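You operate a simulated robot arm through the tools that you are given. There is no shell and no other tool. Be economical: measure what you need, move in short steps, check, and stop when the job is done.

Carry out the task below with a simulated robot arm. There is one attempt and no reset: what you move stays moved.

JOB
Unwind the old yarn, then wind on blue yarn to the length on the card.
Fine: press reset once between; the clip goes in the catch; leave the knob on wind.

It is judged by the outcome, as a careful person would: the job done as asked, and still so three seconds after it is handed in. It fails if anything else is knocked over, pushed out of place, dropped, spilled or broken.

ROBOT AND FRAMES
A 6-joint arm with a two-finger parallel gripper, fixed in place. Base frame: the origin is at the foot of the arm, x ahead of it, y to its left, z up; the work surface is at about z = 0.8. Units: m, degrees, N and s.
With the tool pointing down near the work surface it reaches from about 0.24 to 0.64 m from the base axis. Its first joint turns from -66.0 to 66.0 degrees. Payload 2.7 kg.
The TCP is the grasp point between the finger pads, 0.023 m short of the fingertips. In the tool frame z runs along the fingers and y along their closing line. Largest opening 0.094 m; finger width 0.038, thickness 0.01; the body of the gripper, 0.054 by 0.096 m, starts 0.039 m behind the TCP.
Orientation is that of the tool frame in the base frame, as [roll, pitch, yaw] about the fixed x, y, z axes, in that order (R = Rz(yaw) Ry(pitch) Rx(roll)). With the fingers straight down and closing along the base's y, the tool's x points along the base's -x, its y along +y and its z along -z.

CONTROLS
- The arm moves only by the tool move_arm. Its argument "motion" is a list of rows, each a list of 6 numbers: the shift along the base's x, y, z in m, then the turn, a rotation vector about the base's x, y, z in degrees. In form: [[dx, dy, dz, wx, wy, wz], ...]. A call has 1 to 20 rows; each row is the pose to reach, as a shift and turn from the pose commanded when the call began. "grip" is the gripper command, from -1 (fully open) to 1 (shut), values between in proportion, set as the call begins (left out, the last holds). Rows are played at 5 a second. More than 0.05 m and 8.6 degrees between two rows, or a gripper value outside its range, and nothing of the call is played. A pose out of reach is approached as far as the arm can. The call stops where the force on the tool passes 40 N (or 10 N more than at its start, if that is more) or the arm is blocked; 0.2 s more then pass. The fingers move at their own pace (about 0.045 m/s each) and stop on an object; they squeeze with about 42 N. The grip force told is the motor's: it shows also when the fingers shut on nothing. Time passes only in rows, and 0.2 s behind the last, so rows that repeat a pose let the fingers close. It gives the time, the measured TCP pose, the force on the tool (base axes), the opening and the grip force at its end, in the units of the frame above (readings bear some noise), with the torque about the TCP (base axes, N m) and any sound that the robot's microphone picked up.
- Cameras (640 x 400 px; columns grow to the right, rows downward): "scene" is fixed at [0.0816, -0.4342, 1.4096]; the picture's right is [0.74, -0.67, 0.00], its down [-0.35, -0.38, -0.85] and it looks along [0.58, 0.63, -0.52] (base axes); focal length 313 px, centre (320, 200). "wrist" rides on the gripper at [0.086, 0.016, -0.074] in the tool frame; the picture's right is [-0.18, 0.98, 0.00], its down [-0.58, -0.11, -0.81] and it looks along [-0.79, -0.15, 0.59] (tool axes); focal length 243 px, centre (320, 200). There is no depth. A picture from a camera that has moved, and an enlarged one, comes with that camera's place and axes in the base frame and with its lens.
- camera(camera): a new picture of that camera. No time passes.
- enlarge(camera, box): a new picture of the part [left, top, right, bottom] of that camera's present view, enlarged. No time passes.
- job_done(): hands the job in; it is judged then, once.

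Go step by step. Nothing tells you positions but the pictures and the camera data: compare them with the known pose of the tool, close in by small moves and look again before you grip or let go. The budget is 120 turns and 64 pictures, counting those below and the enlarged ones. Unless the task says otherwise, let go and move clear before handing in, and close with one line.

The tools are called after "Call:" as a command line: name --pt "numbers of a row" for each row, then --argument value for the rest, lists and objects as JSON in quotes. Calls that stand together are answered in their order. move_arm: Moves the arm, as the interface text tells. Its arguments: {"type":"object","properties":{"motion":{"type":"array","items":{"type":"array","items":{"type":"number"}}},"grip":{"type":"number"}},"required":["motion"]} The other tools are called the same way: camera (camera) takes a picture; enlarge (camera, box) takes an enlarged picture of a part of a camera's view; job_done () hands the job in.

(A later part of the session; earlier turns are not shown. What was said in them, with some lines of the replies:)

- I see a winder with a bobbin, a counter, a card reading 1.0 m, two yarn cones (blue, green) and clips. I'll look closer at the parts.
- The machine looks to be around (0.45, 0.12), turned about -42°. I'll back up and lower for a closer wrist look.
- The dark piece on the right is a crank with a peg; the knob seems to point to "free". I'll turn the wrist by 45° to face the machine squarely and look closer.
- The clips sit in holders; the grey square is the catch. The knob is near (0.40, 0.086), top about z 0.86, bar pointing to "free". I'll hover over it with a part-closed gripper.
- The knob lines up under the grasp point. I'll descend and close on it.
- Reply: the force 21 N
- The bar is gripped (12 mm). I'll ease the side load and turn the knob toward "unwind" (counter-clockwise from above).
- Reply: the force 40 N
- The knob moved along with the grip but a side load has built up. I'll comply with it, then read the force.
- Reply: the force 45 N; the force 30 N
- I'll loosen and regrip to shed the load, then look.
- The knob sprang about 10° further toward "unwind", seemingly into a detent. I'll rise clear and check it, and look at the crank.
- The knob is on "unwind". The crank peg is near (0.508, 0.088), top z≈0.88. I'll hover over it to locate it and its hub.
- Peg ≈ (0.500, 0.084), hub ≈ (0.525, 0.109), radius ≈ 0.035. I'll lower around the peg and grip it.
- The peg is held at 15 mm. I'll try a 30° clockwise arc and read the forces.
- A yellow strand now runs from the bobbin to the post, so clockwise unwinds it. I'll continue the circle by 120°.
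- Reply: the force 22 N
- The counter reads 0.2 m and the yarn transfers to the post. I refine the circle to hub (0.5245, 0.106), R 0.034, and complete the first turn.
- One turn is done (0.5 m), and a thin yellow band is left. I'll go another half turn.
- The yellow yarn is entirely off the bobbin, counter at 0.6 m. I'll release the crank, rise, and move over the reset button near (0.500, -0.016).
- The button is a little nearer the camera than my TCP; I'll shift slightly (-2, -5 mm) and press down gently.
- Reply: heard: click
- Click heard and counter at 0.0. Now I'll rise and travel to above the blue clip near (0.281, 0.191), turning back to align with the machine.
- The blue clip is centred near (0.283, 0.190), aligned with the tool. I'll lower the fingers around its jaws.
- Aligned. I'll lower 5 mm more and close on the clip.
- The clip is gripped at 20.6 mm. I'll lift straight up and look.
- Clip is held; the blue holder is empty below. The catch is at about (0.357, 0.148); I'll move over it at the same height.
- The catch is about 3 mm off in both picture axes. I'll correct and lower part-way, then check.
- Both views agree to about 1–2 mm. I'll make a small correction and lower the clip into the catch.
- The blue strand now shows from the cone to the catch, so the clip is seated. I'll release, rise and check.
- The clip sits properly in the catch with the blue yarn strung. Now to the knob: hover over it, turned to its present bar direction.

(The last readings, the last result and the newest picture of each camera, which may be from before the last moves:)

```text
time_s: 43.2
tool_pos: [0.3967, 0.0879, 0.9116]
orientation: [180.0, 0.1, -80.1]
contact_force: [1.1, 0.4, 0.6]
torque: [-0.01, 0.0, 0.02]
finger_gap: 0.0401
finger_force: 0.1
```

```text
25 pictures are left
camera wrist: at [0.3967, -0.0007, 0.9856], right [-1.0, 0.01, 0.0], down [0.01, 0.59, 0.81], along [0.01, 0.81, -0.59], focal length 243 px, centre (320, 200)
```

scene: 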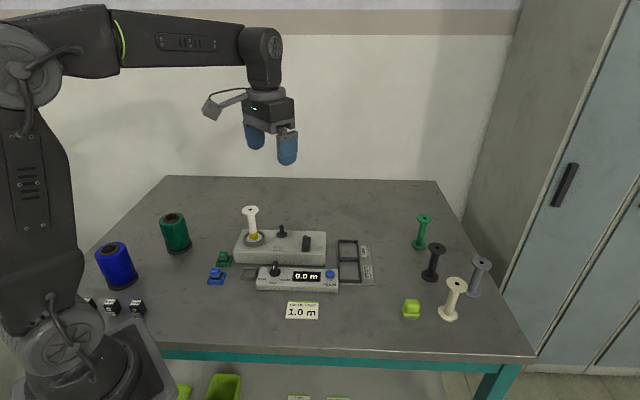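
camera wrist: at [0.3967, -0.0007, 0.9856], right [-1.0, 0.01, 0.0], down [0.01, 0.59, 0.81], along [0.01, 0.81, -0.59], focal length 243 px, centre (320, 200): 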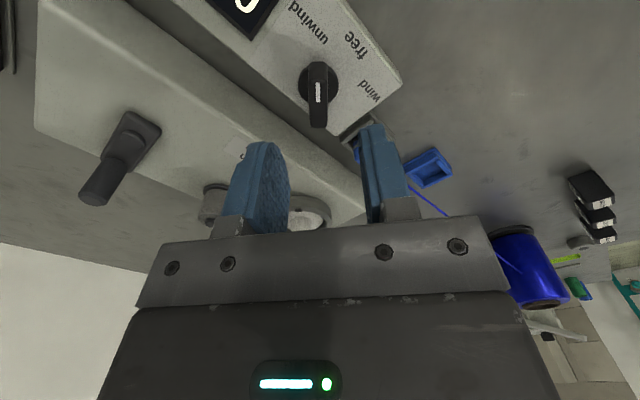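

The bar is aligned with the tool. Descend and grip.

Call:
move_arm --pt "0.0005 0 -0.03 0 0 0" --pt "0.0005 0 -0.045 0 0 0" --pt "0.0005 0 -0.057 0 0 0" --pt "0.0005 0 -0.057 0 0 0"

Call:
move_arm --pt "0 0 0 0 0 0" --pt "0 0 0 0 0 0" --pt "0 0 0 0 0 0" --grip 1

```text
time_s: 44.2
tool_pos: [0.3977, 0.087, 0.8541]
orientation: [-180.0, 0.0, -80.0]
contact_force: [-0.3, -0.3, 0.2]
torque: [0.0, 0.0, -0.03]
finger_gap: 0.0401
finger_force: 0.0
```

```text
time_s: 45.0
tool_pos: [0.3983, 0.0874, 0.8542]
orientation: [180.0, 0.0, -80.2]
contact_force: [5.1, 3.4, -4.0]
torque: [-0.19, 0.2, -1.1]
finger_gap: 0.0169
finger_force: 45.1
```

Call:
move_arm --pt "0 0 0 0 0 -8" --pt "0 0 0 0 0 -16" --pt "0 0 0 0 0 -24" --pt "0 0 0 0 0 -32" --pt "0 0 0 0 0 -40" --pt "0 0 0 0 0 -48" --pt "0 0 0 0 0 -55" --pt "0 0 0 0 0 -55"

Call:
camera --camera "wrist"

```text
time_s: 46.8
tool_pos: [0.3983, 0.0873, 0.8546]
orientation: [-179.8, 0.2, -135.1]
contact_force: [6.6, -18.7, 22.3]
torque: [-0.81, 0.71, 0.05]
finger_gap: 0.012
finger_force: 45.2
```

```text
24 pictures are left
camera wrist: at [0.3264, 0.0379, 0.9291], right [-0.56, 0.83, 0.0], down [0.49, 0.33, 0.81], along [0.67, 0.45, -0.59], focal length 243 px, centre (320, 200)
```

wrist: 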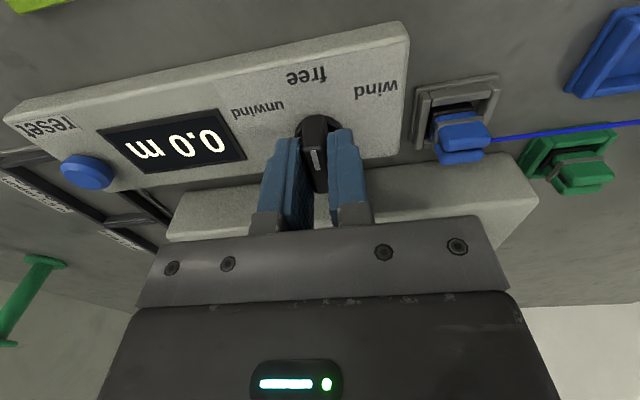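

At "free" as expected, with some side load; I'll loosen, regrip, then go on to "wind".

Call:
move_arm --pt "0 0 0 0 0 0" --pt "0 0 0 0 0 0" --grip 0.4

Call:
move_arm --pt "0 0 0 0 0 0" --pt "0 0 0 0 0 0" --pt "0 0 0 0 0 0" --grip 1

Call:
move_arm --pt "0 0 0 0 0 -8" --pt "0 0 0 0 0 -16" --pt "0 0 0 0 0 -24" --pt "0 0 0 0 0 -32" --pt "0 0 0 0 0 -40" --pt "0 0 0 0 0 -47" --pt "0 0 0 0 0 -47"

Call:
move_arm --pt "0 0 0 0 0 0" --pt "0 0 0 0 0 0" --grip 0.3

Call:
camera --camera "wrist"

```text
time_s: 47.4
tool_pos: [0.3976, 0.088, 0.8536]
orientation: [-179.9, -0.1, -135.0]
contact_force: [0.6, -0.2, 0.0]
torque: [0.01, -0.02, 0.02]
finger_gap: 0.028
finger_force: 0.0
```

```text
time_s: 48.2
tool_pos: [0.3981, 0.0871, 0.8551]
orientation: [-179.9, 0.0, -135.0]
contact_force: [10.1, -13.8, -7.3]
torque: [0.07, -0.25, -0.01]
finger_gap: 0.0119
finger_force: 45.3
```

```text
time_s: 49.3
tool_pos: [0.3988, 0.0868, 0.854]
orientation: [-179.9, 0.2, -167.9]
contact_force: [6.3, -2.4, -3.7]
torque: [-0.12, 0.8, 0.0]
finger_gap: 0.0123
finger_force: 44.5
stopped in row 5: the force on the tool passed its limit at 41 N (the readings are from after the stop); the commanded pose is now the measured one
```

```text
time_s: 49.9
tool_pos: [0.399, 0.088, 0.8537]
orientation: [-180.0, 0.1, -167.9]
contact_force: [-0.3, 0.0, 0.2]
torque: [0.0, 0.02, -0.02]
finger_gap: 0.0331
finger_force: 0.0
```

```text
23 pictures are left
camera wrist: at [0.311, 0.0851, 0.9286], right [-0.03, 1.0, 0.0], down [0.59, 0.02, 0.81], along [0.81, 0.02, -0.59], focal length 243 px, centre (320, 200)
```

wrist: 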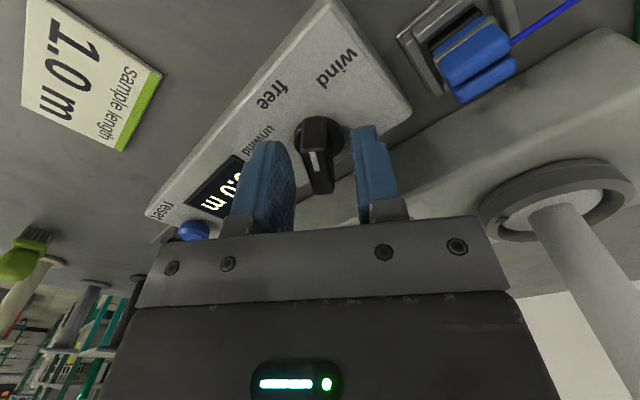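

Turned about 33°; a little more is needed. Regrip and turn the rest.

Call:
move_arm --pt "0 0 0 0 0 0" --pt "0 0 0 0 0 0" --pt "0 0 0 0 0 0" --grip 1

Call:
move_arm --pt "0 0 0 0 0 -5" --pt "0 0 0 0 0 -10" --pt "0 0 0 0 0 -15" --pt "0 0 0 0 0 -20" --pt "0 0 0 0 0 -20"

Call:
move_arm --pt "0 0 0 0 0 0" --pt "0 0 0 0 0 0" --grip 0.3

Call:
camera --camera "wrist"

```text
time_s: 50.7
tool_pos: [0.3979, 0.0866, 0.8534]
orientation: [180.0, 0.2, -167.9]
contact_force: [1.0, -5.3, 0.6]
torque: [0.04, -0.03, -0.01]
finger_gap: 0.0116
finger_force: 45.0
```

```text
time_s: 51.9
tool_pos: [0.3987, 0.0873, 0.8544]
orientation: [-180.0, 0.1, 172.2]
contact_force: [3.4, -15.3, 5.3]
torque: [-0.06, -0.22, 1.78]
finger_gap: 0.0153
finger_force: 45.2
```

```text
time_s: 52.5
tool_pos: [0.3982, 0.088, 0.8536]
orientation: [-180.0, 0.1, 172.0]
contact_force: [-0.6, 0.1, -0.1]
torque: [0.01, -0.02, -0.02]
finger_gap: 0.033
finger_force: 0.1
```

```text
22 pictures are left
camera wrist: at [0.3154, 0.1157, 0.9282], right [0.32, 0.95, 0.0], down [0.56, -0.19, 0.81], along [0.76, -0.26, -0.59], focal length 243 px, centre (320, 200)
```

wrist: 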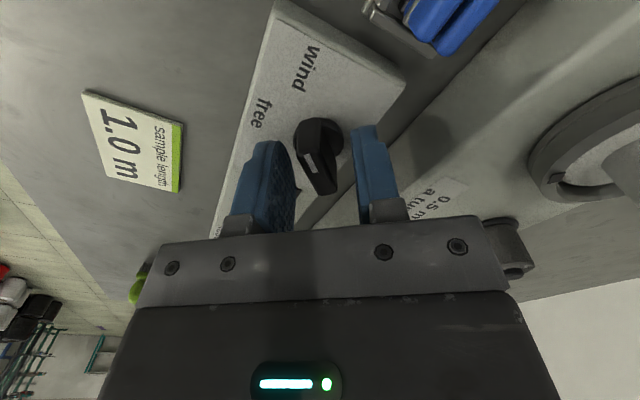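

The knob met a stop near 45°, as it had on the other side. I'll rise clear and check from the scene camera.

Call:
move_arm --pt "0 0 0.03 0 0 0" --pt "0 0 0.06 0 0 0" --pt "0 0 0.1 0 0 0" --pt "0.01 -0.02 0.11 0 0 7" --pt "0.03 -0.03 0.11 0 0 14" --pt "0.05 -0.03 0.11 0 0 20" --pt "0.05 -0.03 0.11 0 0 20"

Call:
enlarge --camera "scene" --box '[230, 200, 335, 300]'

```text
time_s: 54.1
tool_pos: [0.4477, 0.0556, 0.9637]
orientation: [180.0, 0.1, -167.9]
contact_force: [-0.4, -0.1, 0.4]
torque: [0.02, 0.01, -0.01]
finger_gap: 0.0329
finger_force: 0.1
```

```text
4.00 times, centred on (282, 250) of scene
camera zoom: at [0.0817, -0.4342, 1.4096], right [0.74, -0.67, 0.0], down [-0.35, -0.38, -0.85], along [0.58, 0.63, -0.52], focal length 1250 px, centre (470, 0)
```

zoom: 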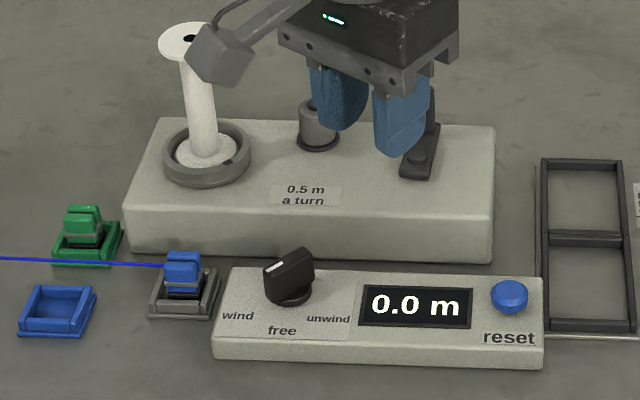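

The knob is on "wind" and the counter at 0.0. Back to the crank peg at about (0.5485, 0.130), with the same tool yaw as before.

Call:
move_arm --pt "0.01 0.007 0 0 0 7.8" --pt "0.02 0.015 0 0 0 15.6" --pt "0.03 0.022 0 0 0 23.4" --pt "0.04 0.03 0 0 0 31.2" --pt "0.05 0.037 0 0 0 39" --pt "0.06 0.044 0 0 0 46.8" --pt "0.07 0.052 0 0 0 54.6" --pt "0.08 0.059 0 0 0 62.4" --pt "0.09 0.066 0 0 0 70.2" --pt "0.1003 0.0735 0 0 0 78" --pt "0.1003 0.0735 -0.025 0 0 78" --pt "0.1003 0.0735 -0.025 0 0 78" --grip 0.1

Call:
camera --camera "wrist"

```text
time_s: 56.7
tool_pos: [0.5496, 0.1311, 0.9381]
orientation: [-180.0, 0.0, -90.0]
contact_force: [-0.4, 0.2, 0.7]
torque: [0.01, 0.02, 0.0]
finger_gap: 0.0422
finger_force: 0.0
```

```text
20 pictures are left
camera wrist: at [0.5342, 0.0443, 1.0135], right [-0.98, 0.18, 0.0], down [0.11, 0.58, 0.81], along [0.15, 0.79, -0.59], focal length 243 px, centre (320, 200)
```

wrist: 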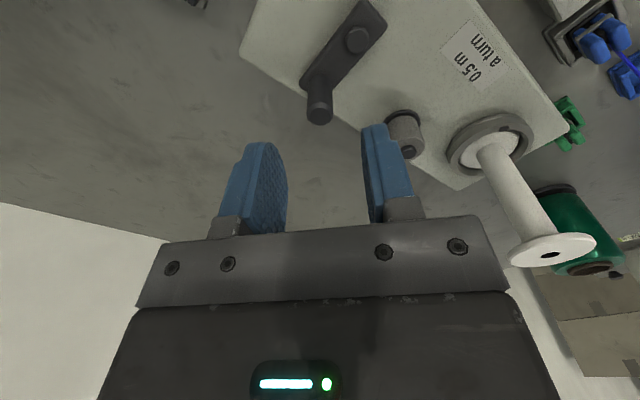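

Peg top is exactly beneath the grasp point. Descend and grip.

Call:
move_arm --pt "0 0 -0.02 0 0 0" --pt "0 0 -0.045 0 0 0" --pt "0 0 -0.0595 0 0 0" --pt "0 0 -0.0595 0 0 0"

Call:
move_arm --pt "0 0 0 0 0 0" --pt "0 0 0 0 0 0" --pt "0 0 0 0 0 0" --grip 1

```text
time_s: 57.7
tool_pos: [0.549, 0.1315, 0.8786]
orientation: [-180.0, 0.2, -89.8]
contact_force: [0.0, -1.1, -0.2]
torque: [-0.01, 0.02, 0.02]
finger_gap: 0.0424
finger_force: 0.0
```

```text
time_s: 58.5
tool_pos: [0.5495, 0.1304, 0.879]
orientation: [179.9, 0.2, -89.9]
contact_force: [-2.8, -1.6, -1.3]
torque: [-0.04, -0.55, 0.01]
finger_gap: 0.0153
finger_force: 44.2
```

Gripped. I'll turn 48° clockwise and check which way it winds.

Call:
move_arm --pt "0.0045 -0.0055 0 0 0 0" --pt "0.0077 -0.0118 0 0 0 0" --pt "0.0096 -0.0187 0 0 0 0" --pt "0.01 -0.0258 0 0 0 0" --pt "0.01 -0.0258 0 0 0 0"

Call:
enlarge --camera "scene" --box '[230, 200, 335, 300]'

```text
time_s: 59.7
tool_pos: [0.5574, 0.1065, 0.8799]
orientation: [179.8, 0.2, -89.9]
contact_force: [-29.0, 4.0, 20.3]
torque: [0.1, 0.0, -0.11]
finger_gap: 0.0152
finger_force: 44.6
```

```text
4.00 times, centred on (282, 250) of scene
camera zoom: at [0.0806, -0.4342, 1.4097], right [0.74, -0.67, 0.0], down [-0.35, -0.38, -0.85], along [0.58, 0.63, -0.52], focal length 1250 px, centre (470, 0)
```

zoom: 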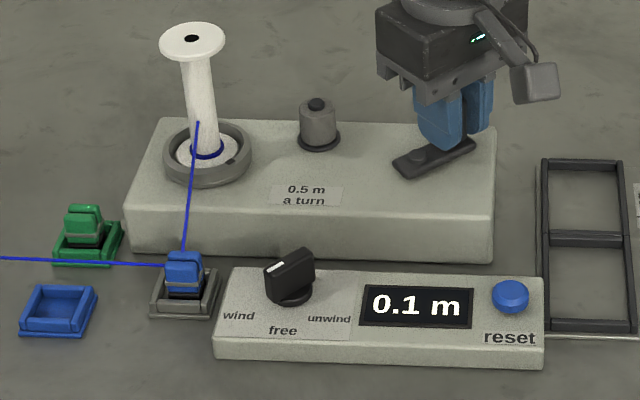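

Clockwise winds blue yarn on (48° ≈ 0.1 m shown). I must total exactly two turns, ending back at the 45° position. I refine the hub and continue.

Call:
move_arm --pt "-0.0029 -0.0081 0 0 0 0" --pt "-0.0055 -0.0147 0 0 0 0" --pt "-0.0093 -0.0205 0 0 0 0" --pt "-0.0143 -0.0255 0 0 0 0" --pt "-0.0201 -0.0293 0 0 0 0" --pt "-0.0267 -0.0319 0 0 0 0" --pt "-0.0336 -0.033 0 0 0 0" --pt "-0.0407 -0.0326 0 0 0 0" --pt "-0.0474 -0.0308 0 0 0 0" --pt "-0.0537 -0.0276 0 0 0 0" --pt "-0.0592 -0.0232 0 0 0 0" --pt "-0.0636 -0.0177 0 0 0 0" --pt "-0.0668 -0.0114 0 0 0 0" --pt "-0.0686 -0.0047 0 0 0 0" --pt "-0.069 0.0024 0 0 0 0" --pt "-0.0679 0.0093 0 0 0 0" --pt "-0.0653 0.0159 0 0 0 0" --pt "-0.0615 0.0217 0 0 0 0" --pt "-0.0615 0.0217 0 0 0 0"

Call:
enlarge --camera "scene" --box '[230, 200, 335, 300]'

```text
time_s: 63.7
tool_pos: [0.4962, 0.1282, 0.8797]
orientation: [180.0, 0.0, -89.9]
contact_force: [-14.8, 10.1, 24.7]
torque: [-1.07, 0.13, -0.03]
finger_gap: 0.0148
finger_force: 45.3
```

```text
4.00 times, centred on (282, 250) of scene
camera zoom: at [0.0809, -0.434, 1.4098], right [0.74, -0.67, 0.0], down [-0.35, -0.38, -0.85], along [0.58, 0.63, -0.52], focal length 1250 px, centre (470, 0)
```

zoom: 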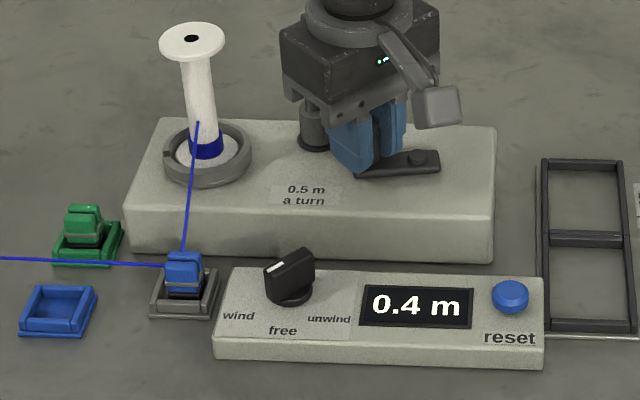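

0.4 m shown at 264°, consistent. I trim the circle (hub 0.5232, 0.1062, R 0.0342) and continue another 216°.

Call:
move_arm --pt "0.0038 0.0059 0.001 0 0 0" --pt "0.0098 0.0098 0.001 0 0 0" --pt "0.0164 0.0123 0.001 0 0 0" --pt "0.0235 0.0135 0.001 0 0 0" --pt "0.0306 0.0131 0.001 0 0 0" --pt "0.0376 0.0112 0.001 0 0 0" --pt "0.0439 0.008 0.001 0 0 0" --pt "0.0495 0.0035 0.001 0 0 0" --pt "0.054 -0.0021 0.001 0 0 0" --pt "0.0572 -0.0084 0.001 0 0 0" --pt "0.0591 -0.0154 0.001 0 0 0" --pt "0.0595 -0.0225 0.001 0 0 0" --pt "0.0583 -0.0296 0.001 0 0 0" --pt "0.0558 -0.0362 0.001 0 0 0" --pt "0.0519 -0.0422 0.001 0 0 0" --pt "0.0468 -0.0473 0.001 0 0 0" --pt "0.0408 -0.0512 0.001 0 0 0" --pt "0.0342 -0.0537 0.001 0 0 0" --pt "0.0342 -0.0537 0.001 0 0 0"

Call:
enlarge --camera "scene" --box '[230, 200, 335, 300]'

```text
time_s: 67.7
tool_pos: [0.5315, 0.0748, 0.8793]
orientation: [-180.0, 0.3, -89.8]
contact_force: [-5.1, 22.2, -8.2]
torque: [-0.17, 0.14, 0.01]
finger_gap: 0.0148
finger_force: 45.4
```

```text
4.00 times, centred on (282, 250) of scene
camera zoom: at [0.0817, -0.4336, 1.4098], right [0.74, -0.67, 0.0], down [-0.35, -0.38, -0.85], along [0.58, 0.63, -0.52], focal length 1250 px, centre (470, 0)
```

zoom: 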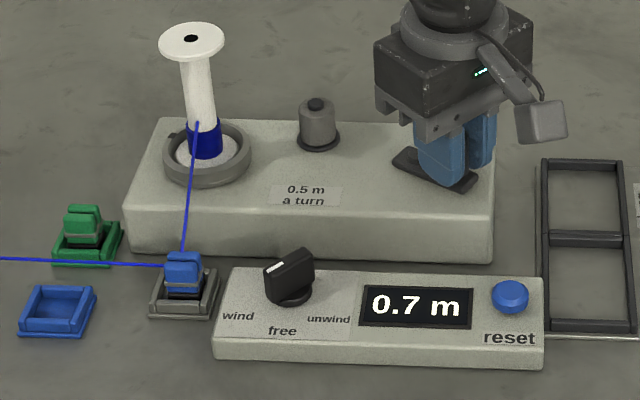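

0.7 m at 480°, consistent. The remaining 240° brings the peg back to its start position.

Call:
move_arm --pt "-0.0071 -0.0004 0 0 0 0" --pt "-0.0142 0.0 0 0 0 0" --pt "-0.0211 0.0019 0 0 0 0" --pt "-0.0274 0.0051 0 0 0 0" --pt "-0.0329 0.0096 0 0 0 0" --pt "-0.0374 0.0151 0 0 0 0" --pt "-0.0406 0.0214 0 0 0 0" --pt "-0.0425 0.0283 0 0 0 0" --pt "-0.0429 0.0354 0 0 0 0" --pt "-0.0417 0.0424 0 0 0 0" --pt "-0.0392 0.049 0 0 0 0" --pt "-0.0353 0.055 0 0 0 0" --pt "-0.0303 0.06 0 0 0 0" --pt "-0.0243 0.0639 0 0 0 0" --pt "-0.0177 0.0664 0 0 0 0" --pt "-0.0107 0.0676 0 0 0 0" --pt "-0.0036 0.0672 0 0 0 0" --pt "0.0033 0.0653 0 0 0 0" --pt "0.0096 0.0621 0 0 0 0" --pt "0.0151 0.0576 0 0 0 0"

Call:
enlarge --camera "scene" --box '[230, 200, 335, 300]'

```text
time_s: 71.9
tool_pos: [0.5485, 0.1324, 0.8794]
orientation: [-179.9, 0.2, -90.0]
contact_force: [12.2, 12.4, -24.1]
torque: [1.02, 0.18, 0.02]
finger_gap: 0.015
finger_force: 45.0
```

```text
4.00 times, centred on (282, 250) of scene
camera zoom: at [0.0824, -0.4338, 1.4097], right [0.74, -0.67, 0.0], down [-0.35, -0.38, -0.85], along [0.58, 0.63, -0.52], focal length 1250 px, centre (470, 0)
```

zoom: 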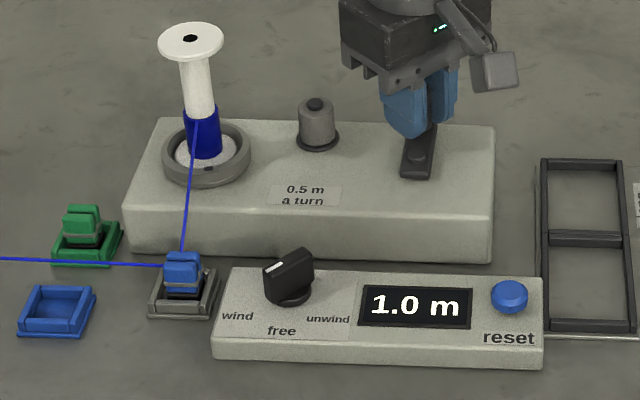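

The counter reads 1.0 m with the peg ~2 mm short of its start point. I'll nudge it that last bit, release and rise clear.

Call:
move_arm --pt "0.001 -0.001 0 0 0 0" --pt "0.001 -0.001 0 0 0 0"

Call:
move_arm --pt "0 0 0 0 0 0" --pt "0 0 0 0 0 0" --pt "0 0 0.02 0 0 0" --pt "0 0 0.05 0 0 0" --pt "0 0 0.09 0 0 0" --pt "0 -0.04 0.13 0 0 0" --pt "0 -0.08 0.16 0 0 0" --pt "0 -0.08 0.16 0 0 0" --grip 0.1

Call:
camera --camera "scene"

Call:
enlarge --camera "scene" --box '[200, 190, 390, 325]'

```text
time_s: 72.5
tool_pos: [0.5496, 0.1299, 0.8795]
orientation: [-180.0, 0.0, -89.8]
contact_force: [14.8, 13.9, -23.3]
torque: [1.21, 0.29, 0.01]
finger_gap: 0.0148
finger_force: 45.5
```

```text
refused: row 6 steps farther than a row can; nothing moved
```

```text
15 pictures are left
```

scene: 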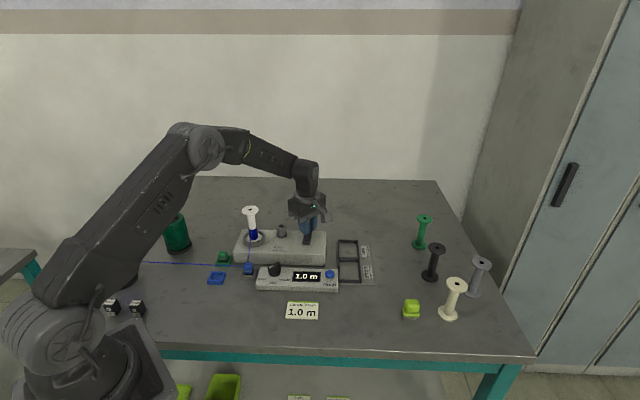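

```text
2.96 times, centred on (295, 258) of scene
camera zoom: at [0.0824, -0.4338, 1.4097], right [0.74, -0.67, 0.0], down [-0.35, -0.38, -0.85], along [0.58, 0.63, -0.52], focal length 926 px, centre (394, 30)
```

zoom: 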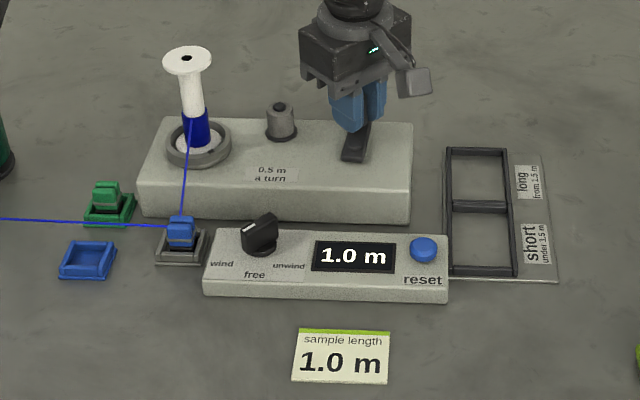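

The retreat was refused for step length, so the arm still holds the peg. I'll release and rise in smaller steps.

Call:
move_arm --pt "0 0 0 0 0 0" --pt "0 0 0 0 0 0" --pt "0 0 0.02 0 0 0" --pt "0 0 0.05 0 0 0" --pt "0 0 0.085 0 0 0" --pt "0 -0.02 0.11 0 0 0" --pt "0 -0.05 0.13 0 0 0" --pt "0 -0.08 0.15 0 0 0" --pt "0 -0.08 0.15 0 0 0" --grip 0.1

Call:
enlarge --camera "scene" --box '[200, 190, 390, 325]'

Call:
camera --camera "scene"

```text
time_s: 74.5
tool_pos: [0.5464, 0.0496, 1.0307]
orientation: [-179.9, 0.1, -89.9]
contact_force: [0.3, 0.6, -0.5]
torque: [0.02, -0.01, 0.01]
finger_gap: 0.0425
finger_force: 0.1
```

```text
2.96 times, centred on (295, 258) of scene
camera zoom: at [0.0816, -0.4342, 1.4096], right [0.74, -0.67, 0.0], down [-0.35, -0.38, -0.85], along [0.58, 0.63, -0.52], focal length 926 px, centre (394, 30)
```

zoom: 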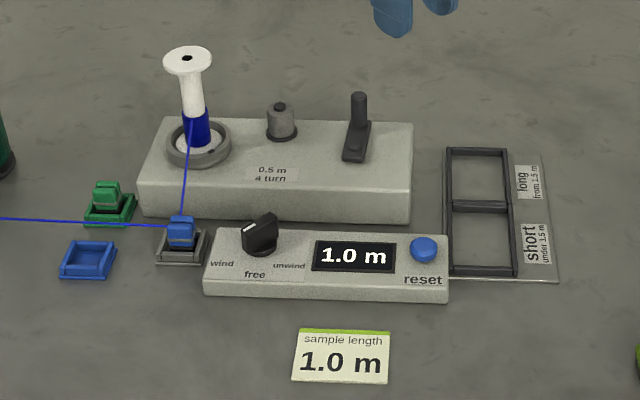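

```text
12 pictures are left
```

scene: 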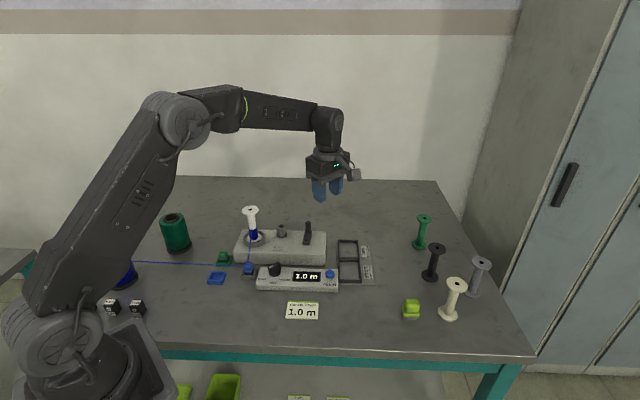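

The old yarn is off, the counter reads 1.0 m of blue yarn, the clip is in the catch and the knob is on wind. Nothing else has been disturbed, so I'm handing in.

Call:
job_done

```text
The job is handed in.
```

The old yellow yarn is unwound and the bobbin now carries 1.0 m of blue, matching the card. I pressed reset once in between, the blue clip is in the catch, and the knob is left on wind.
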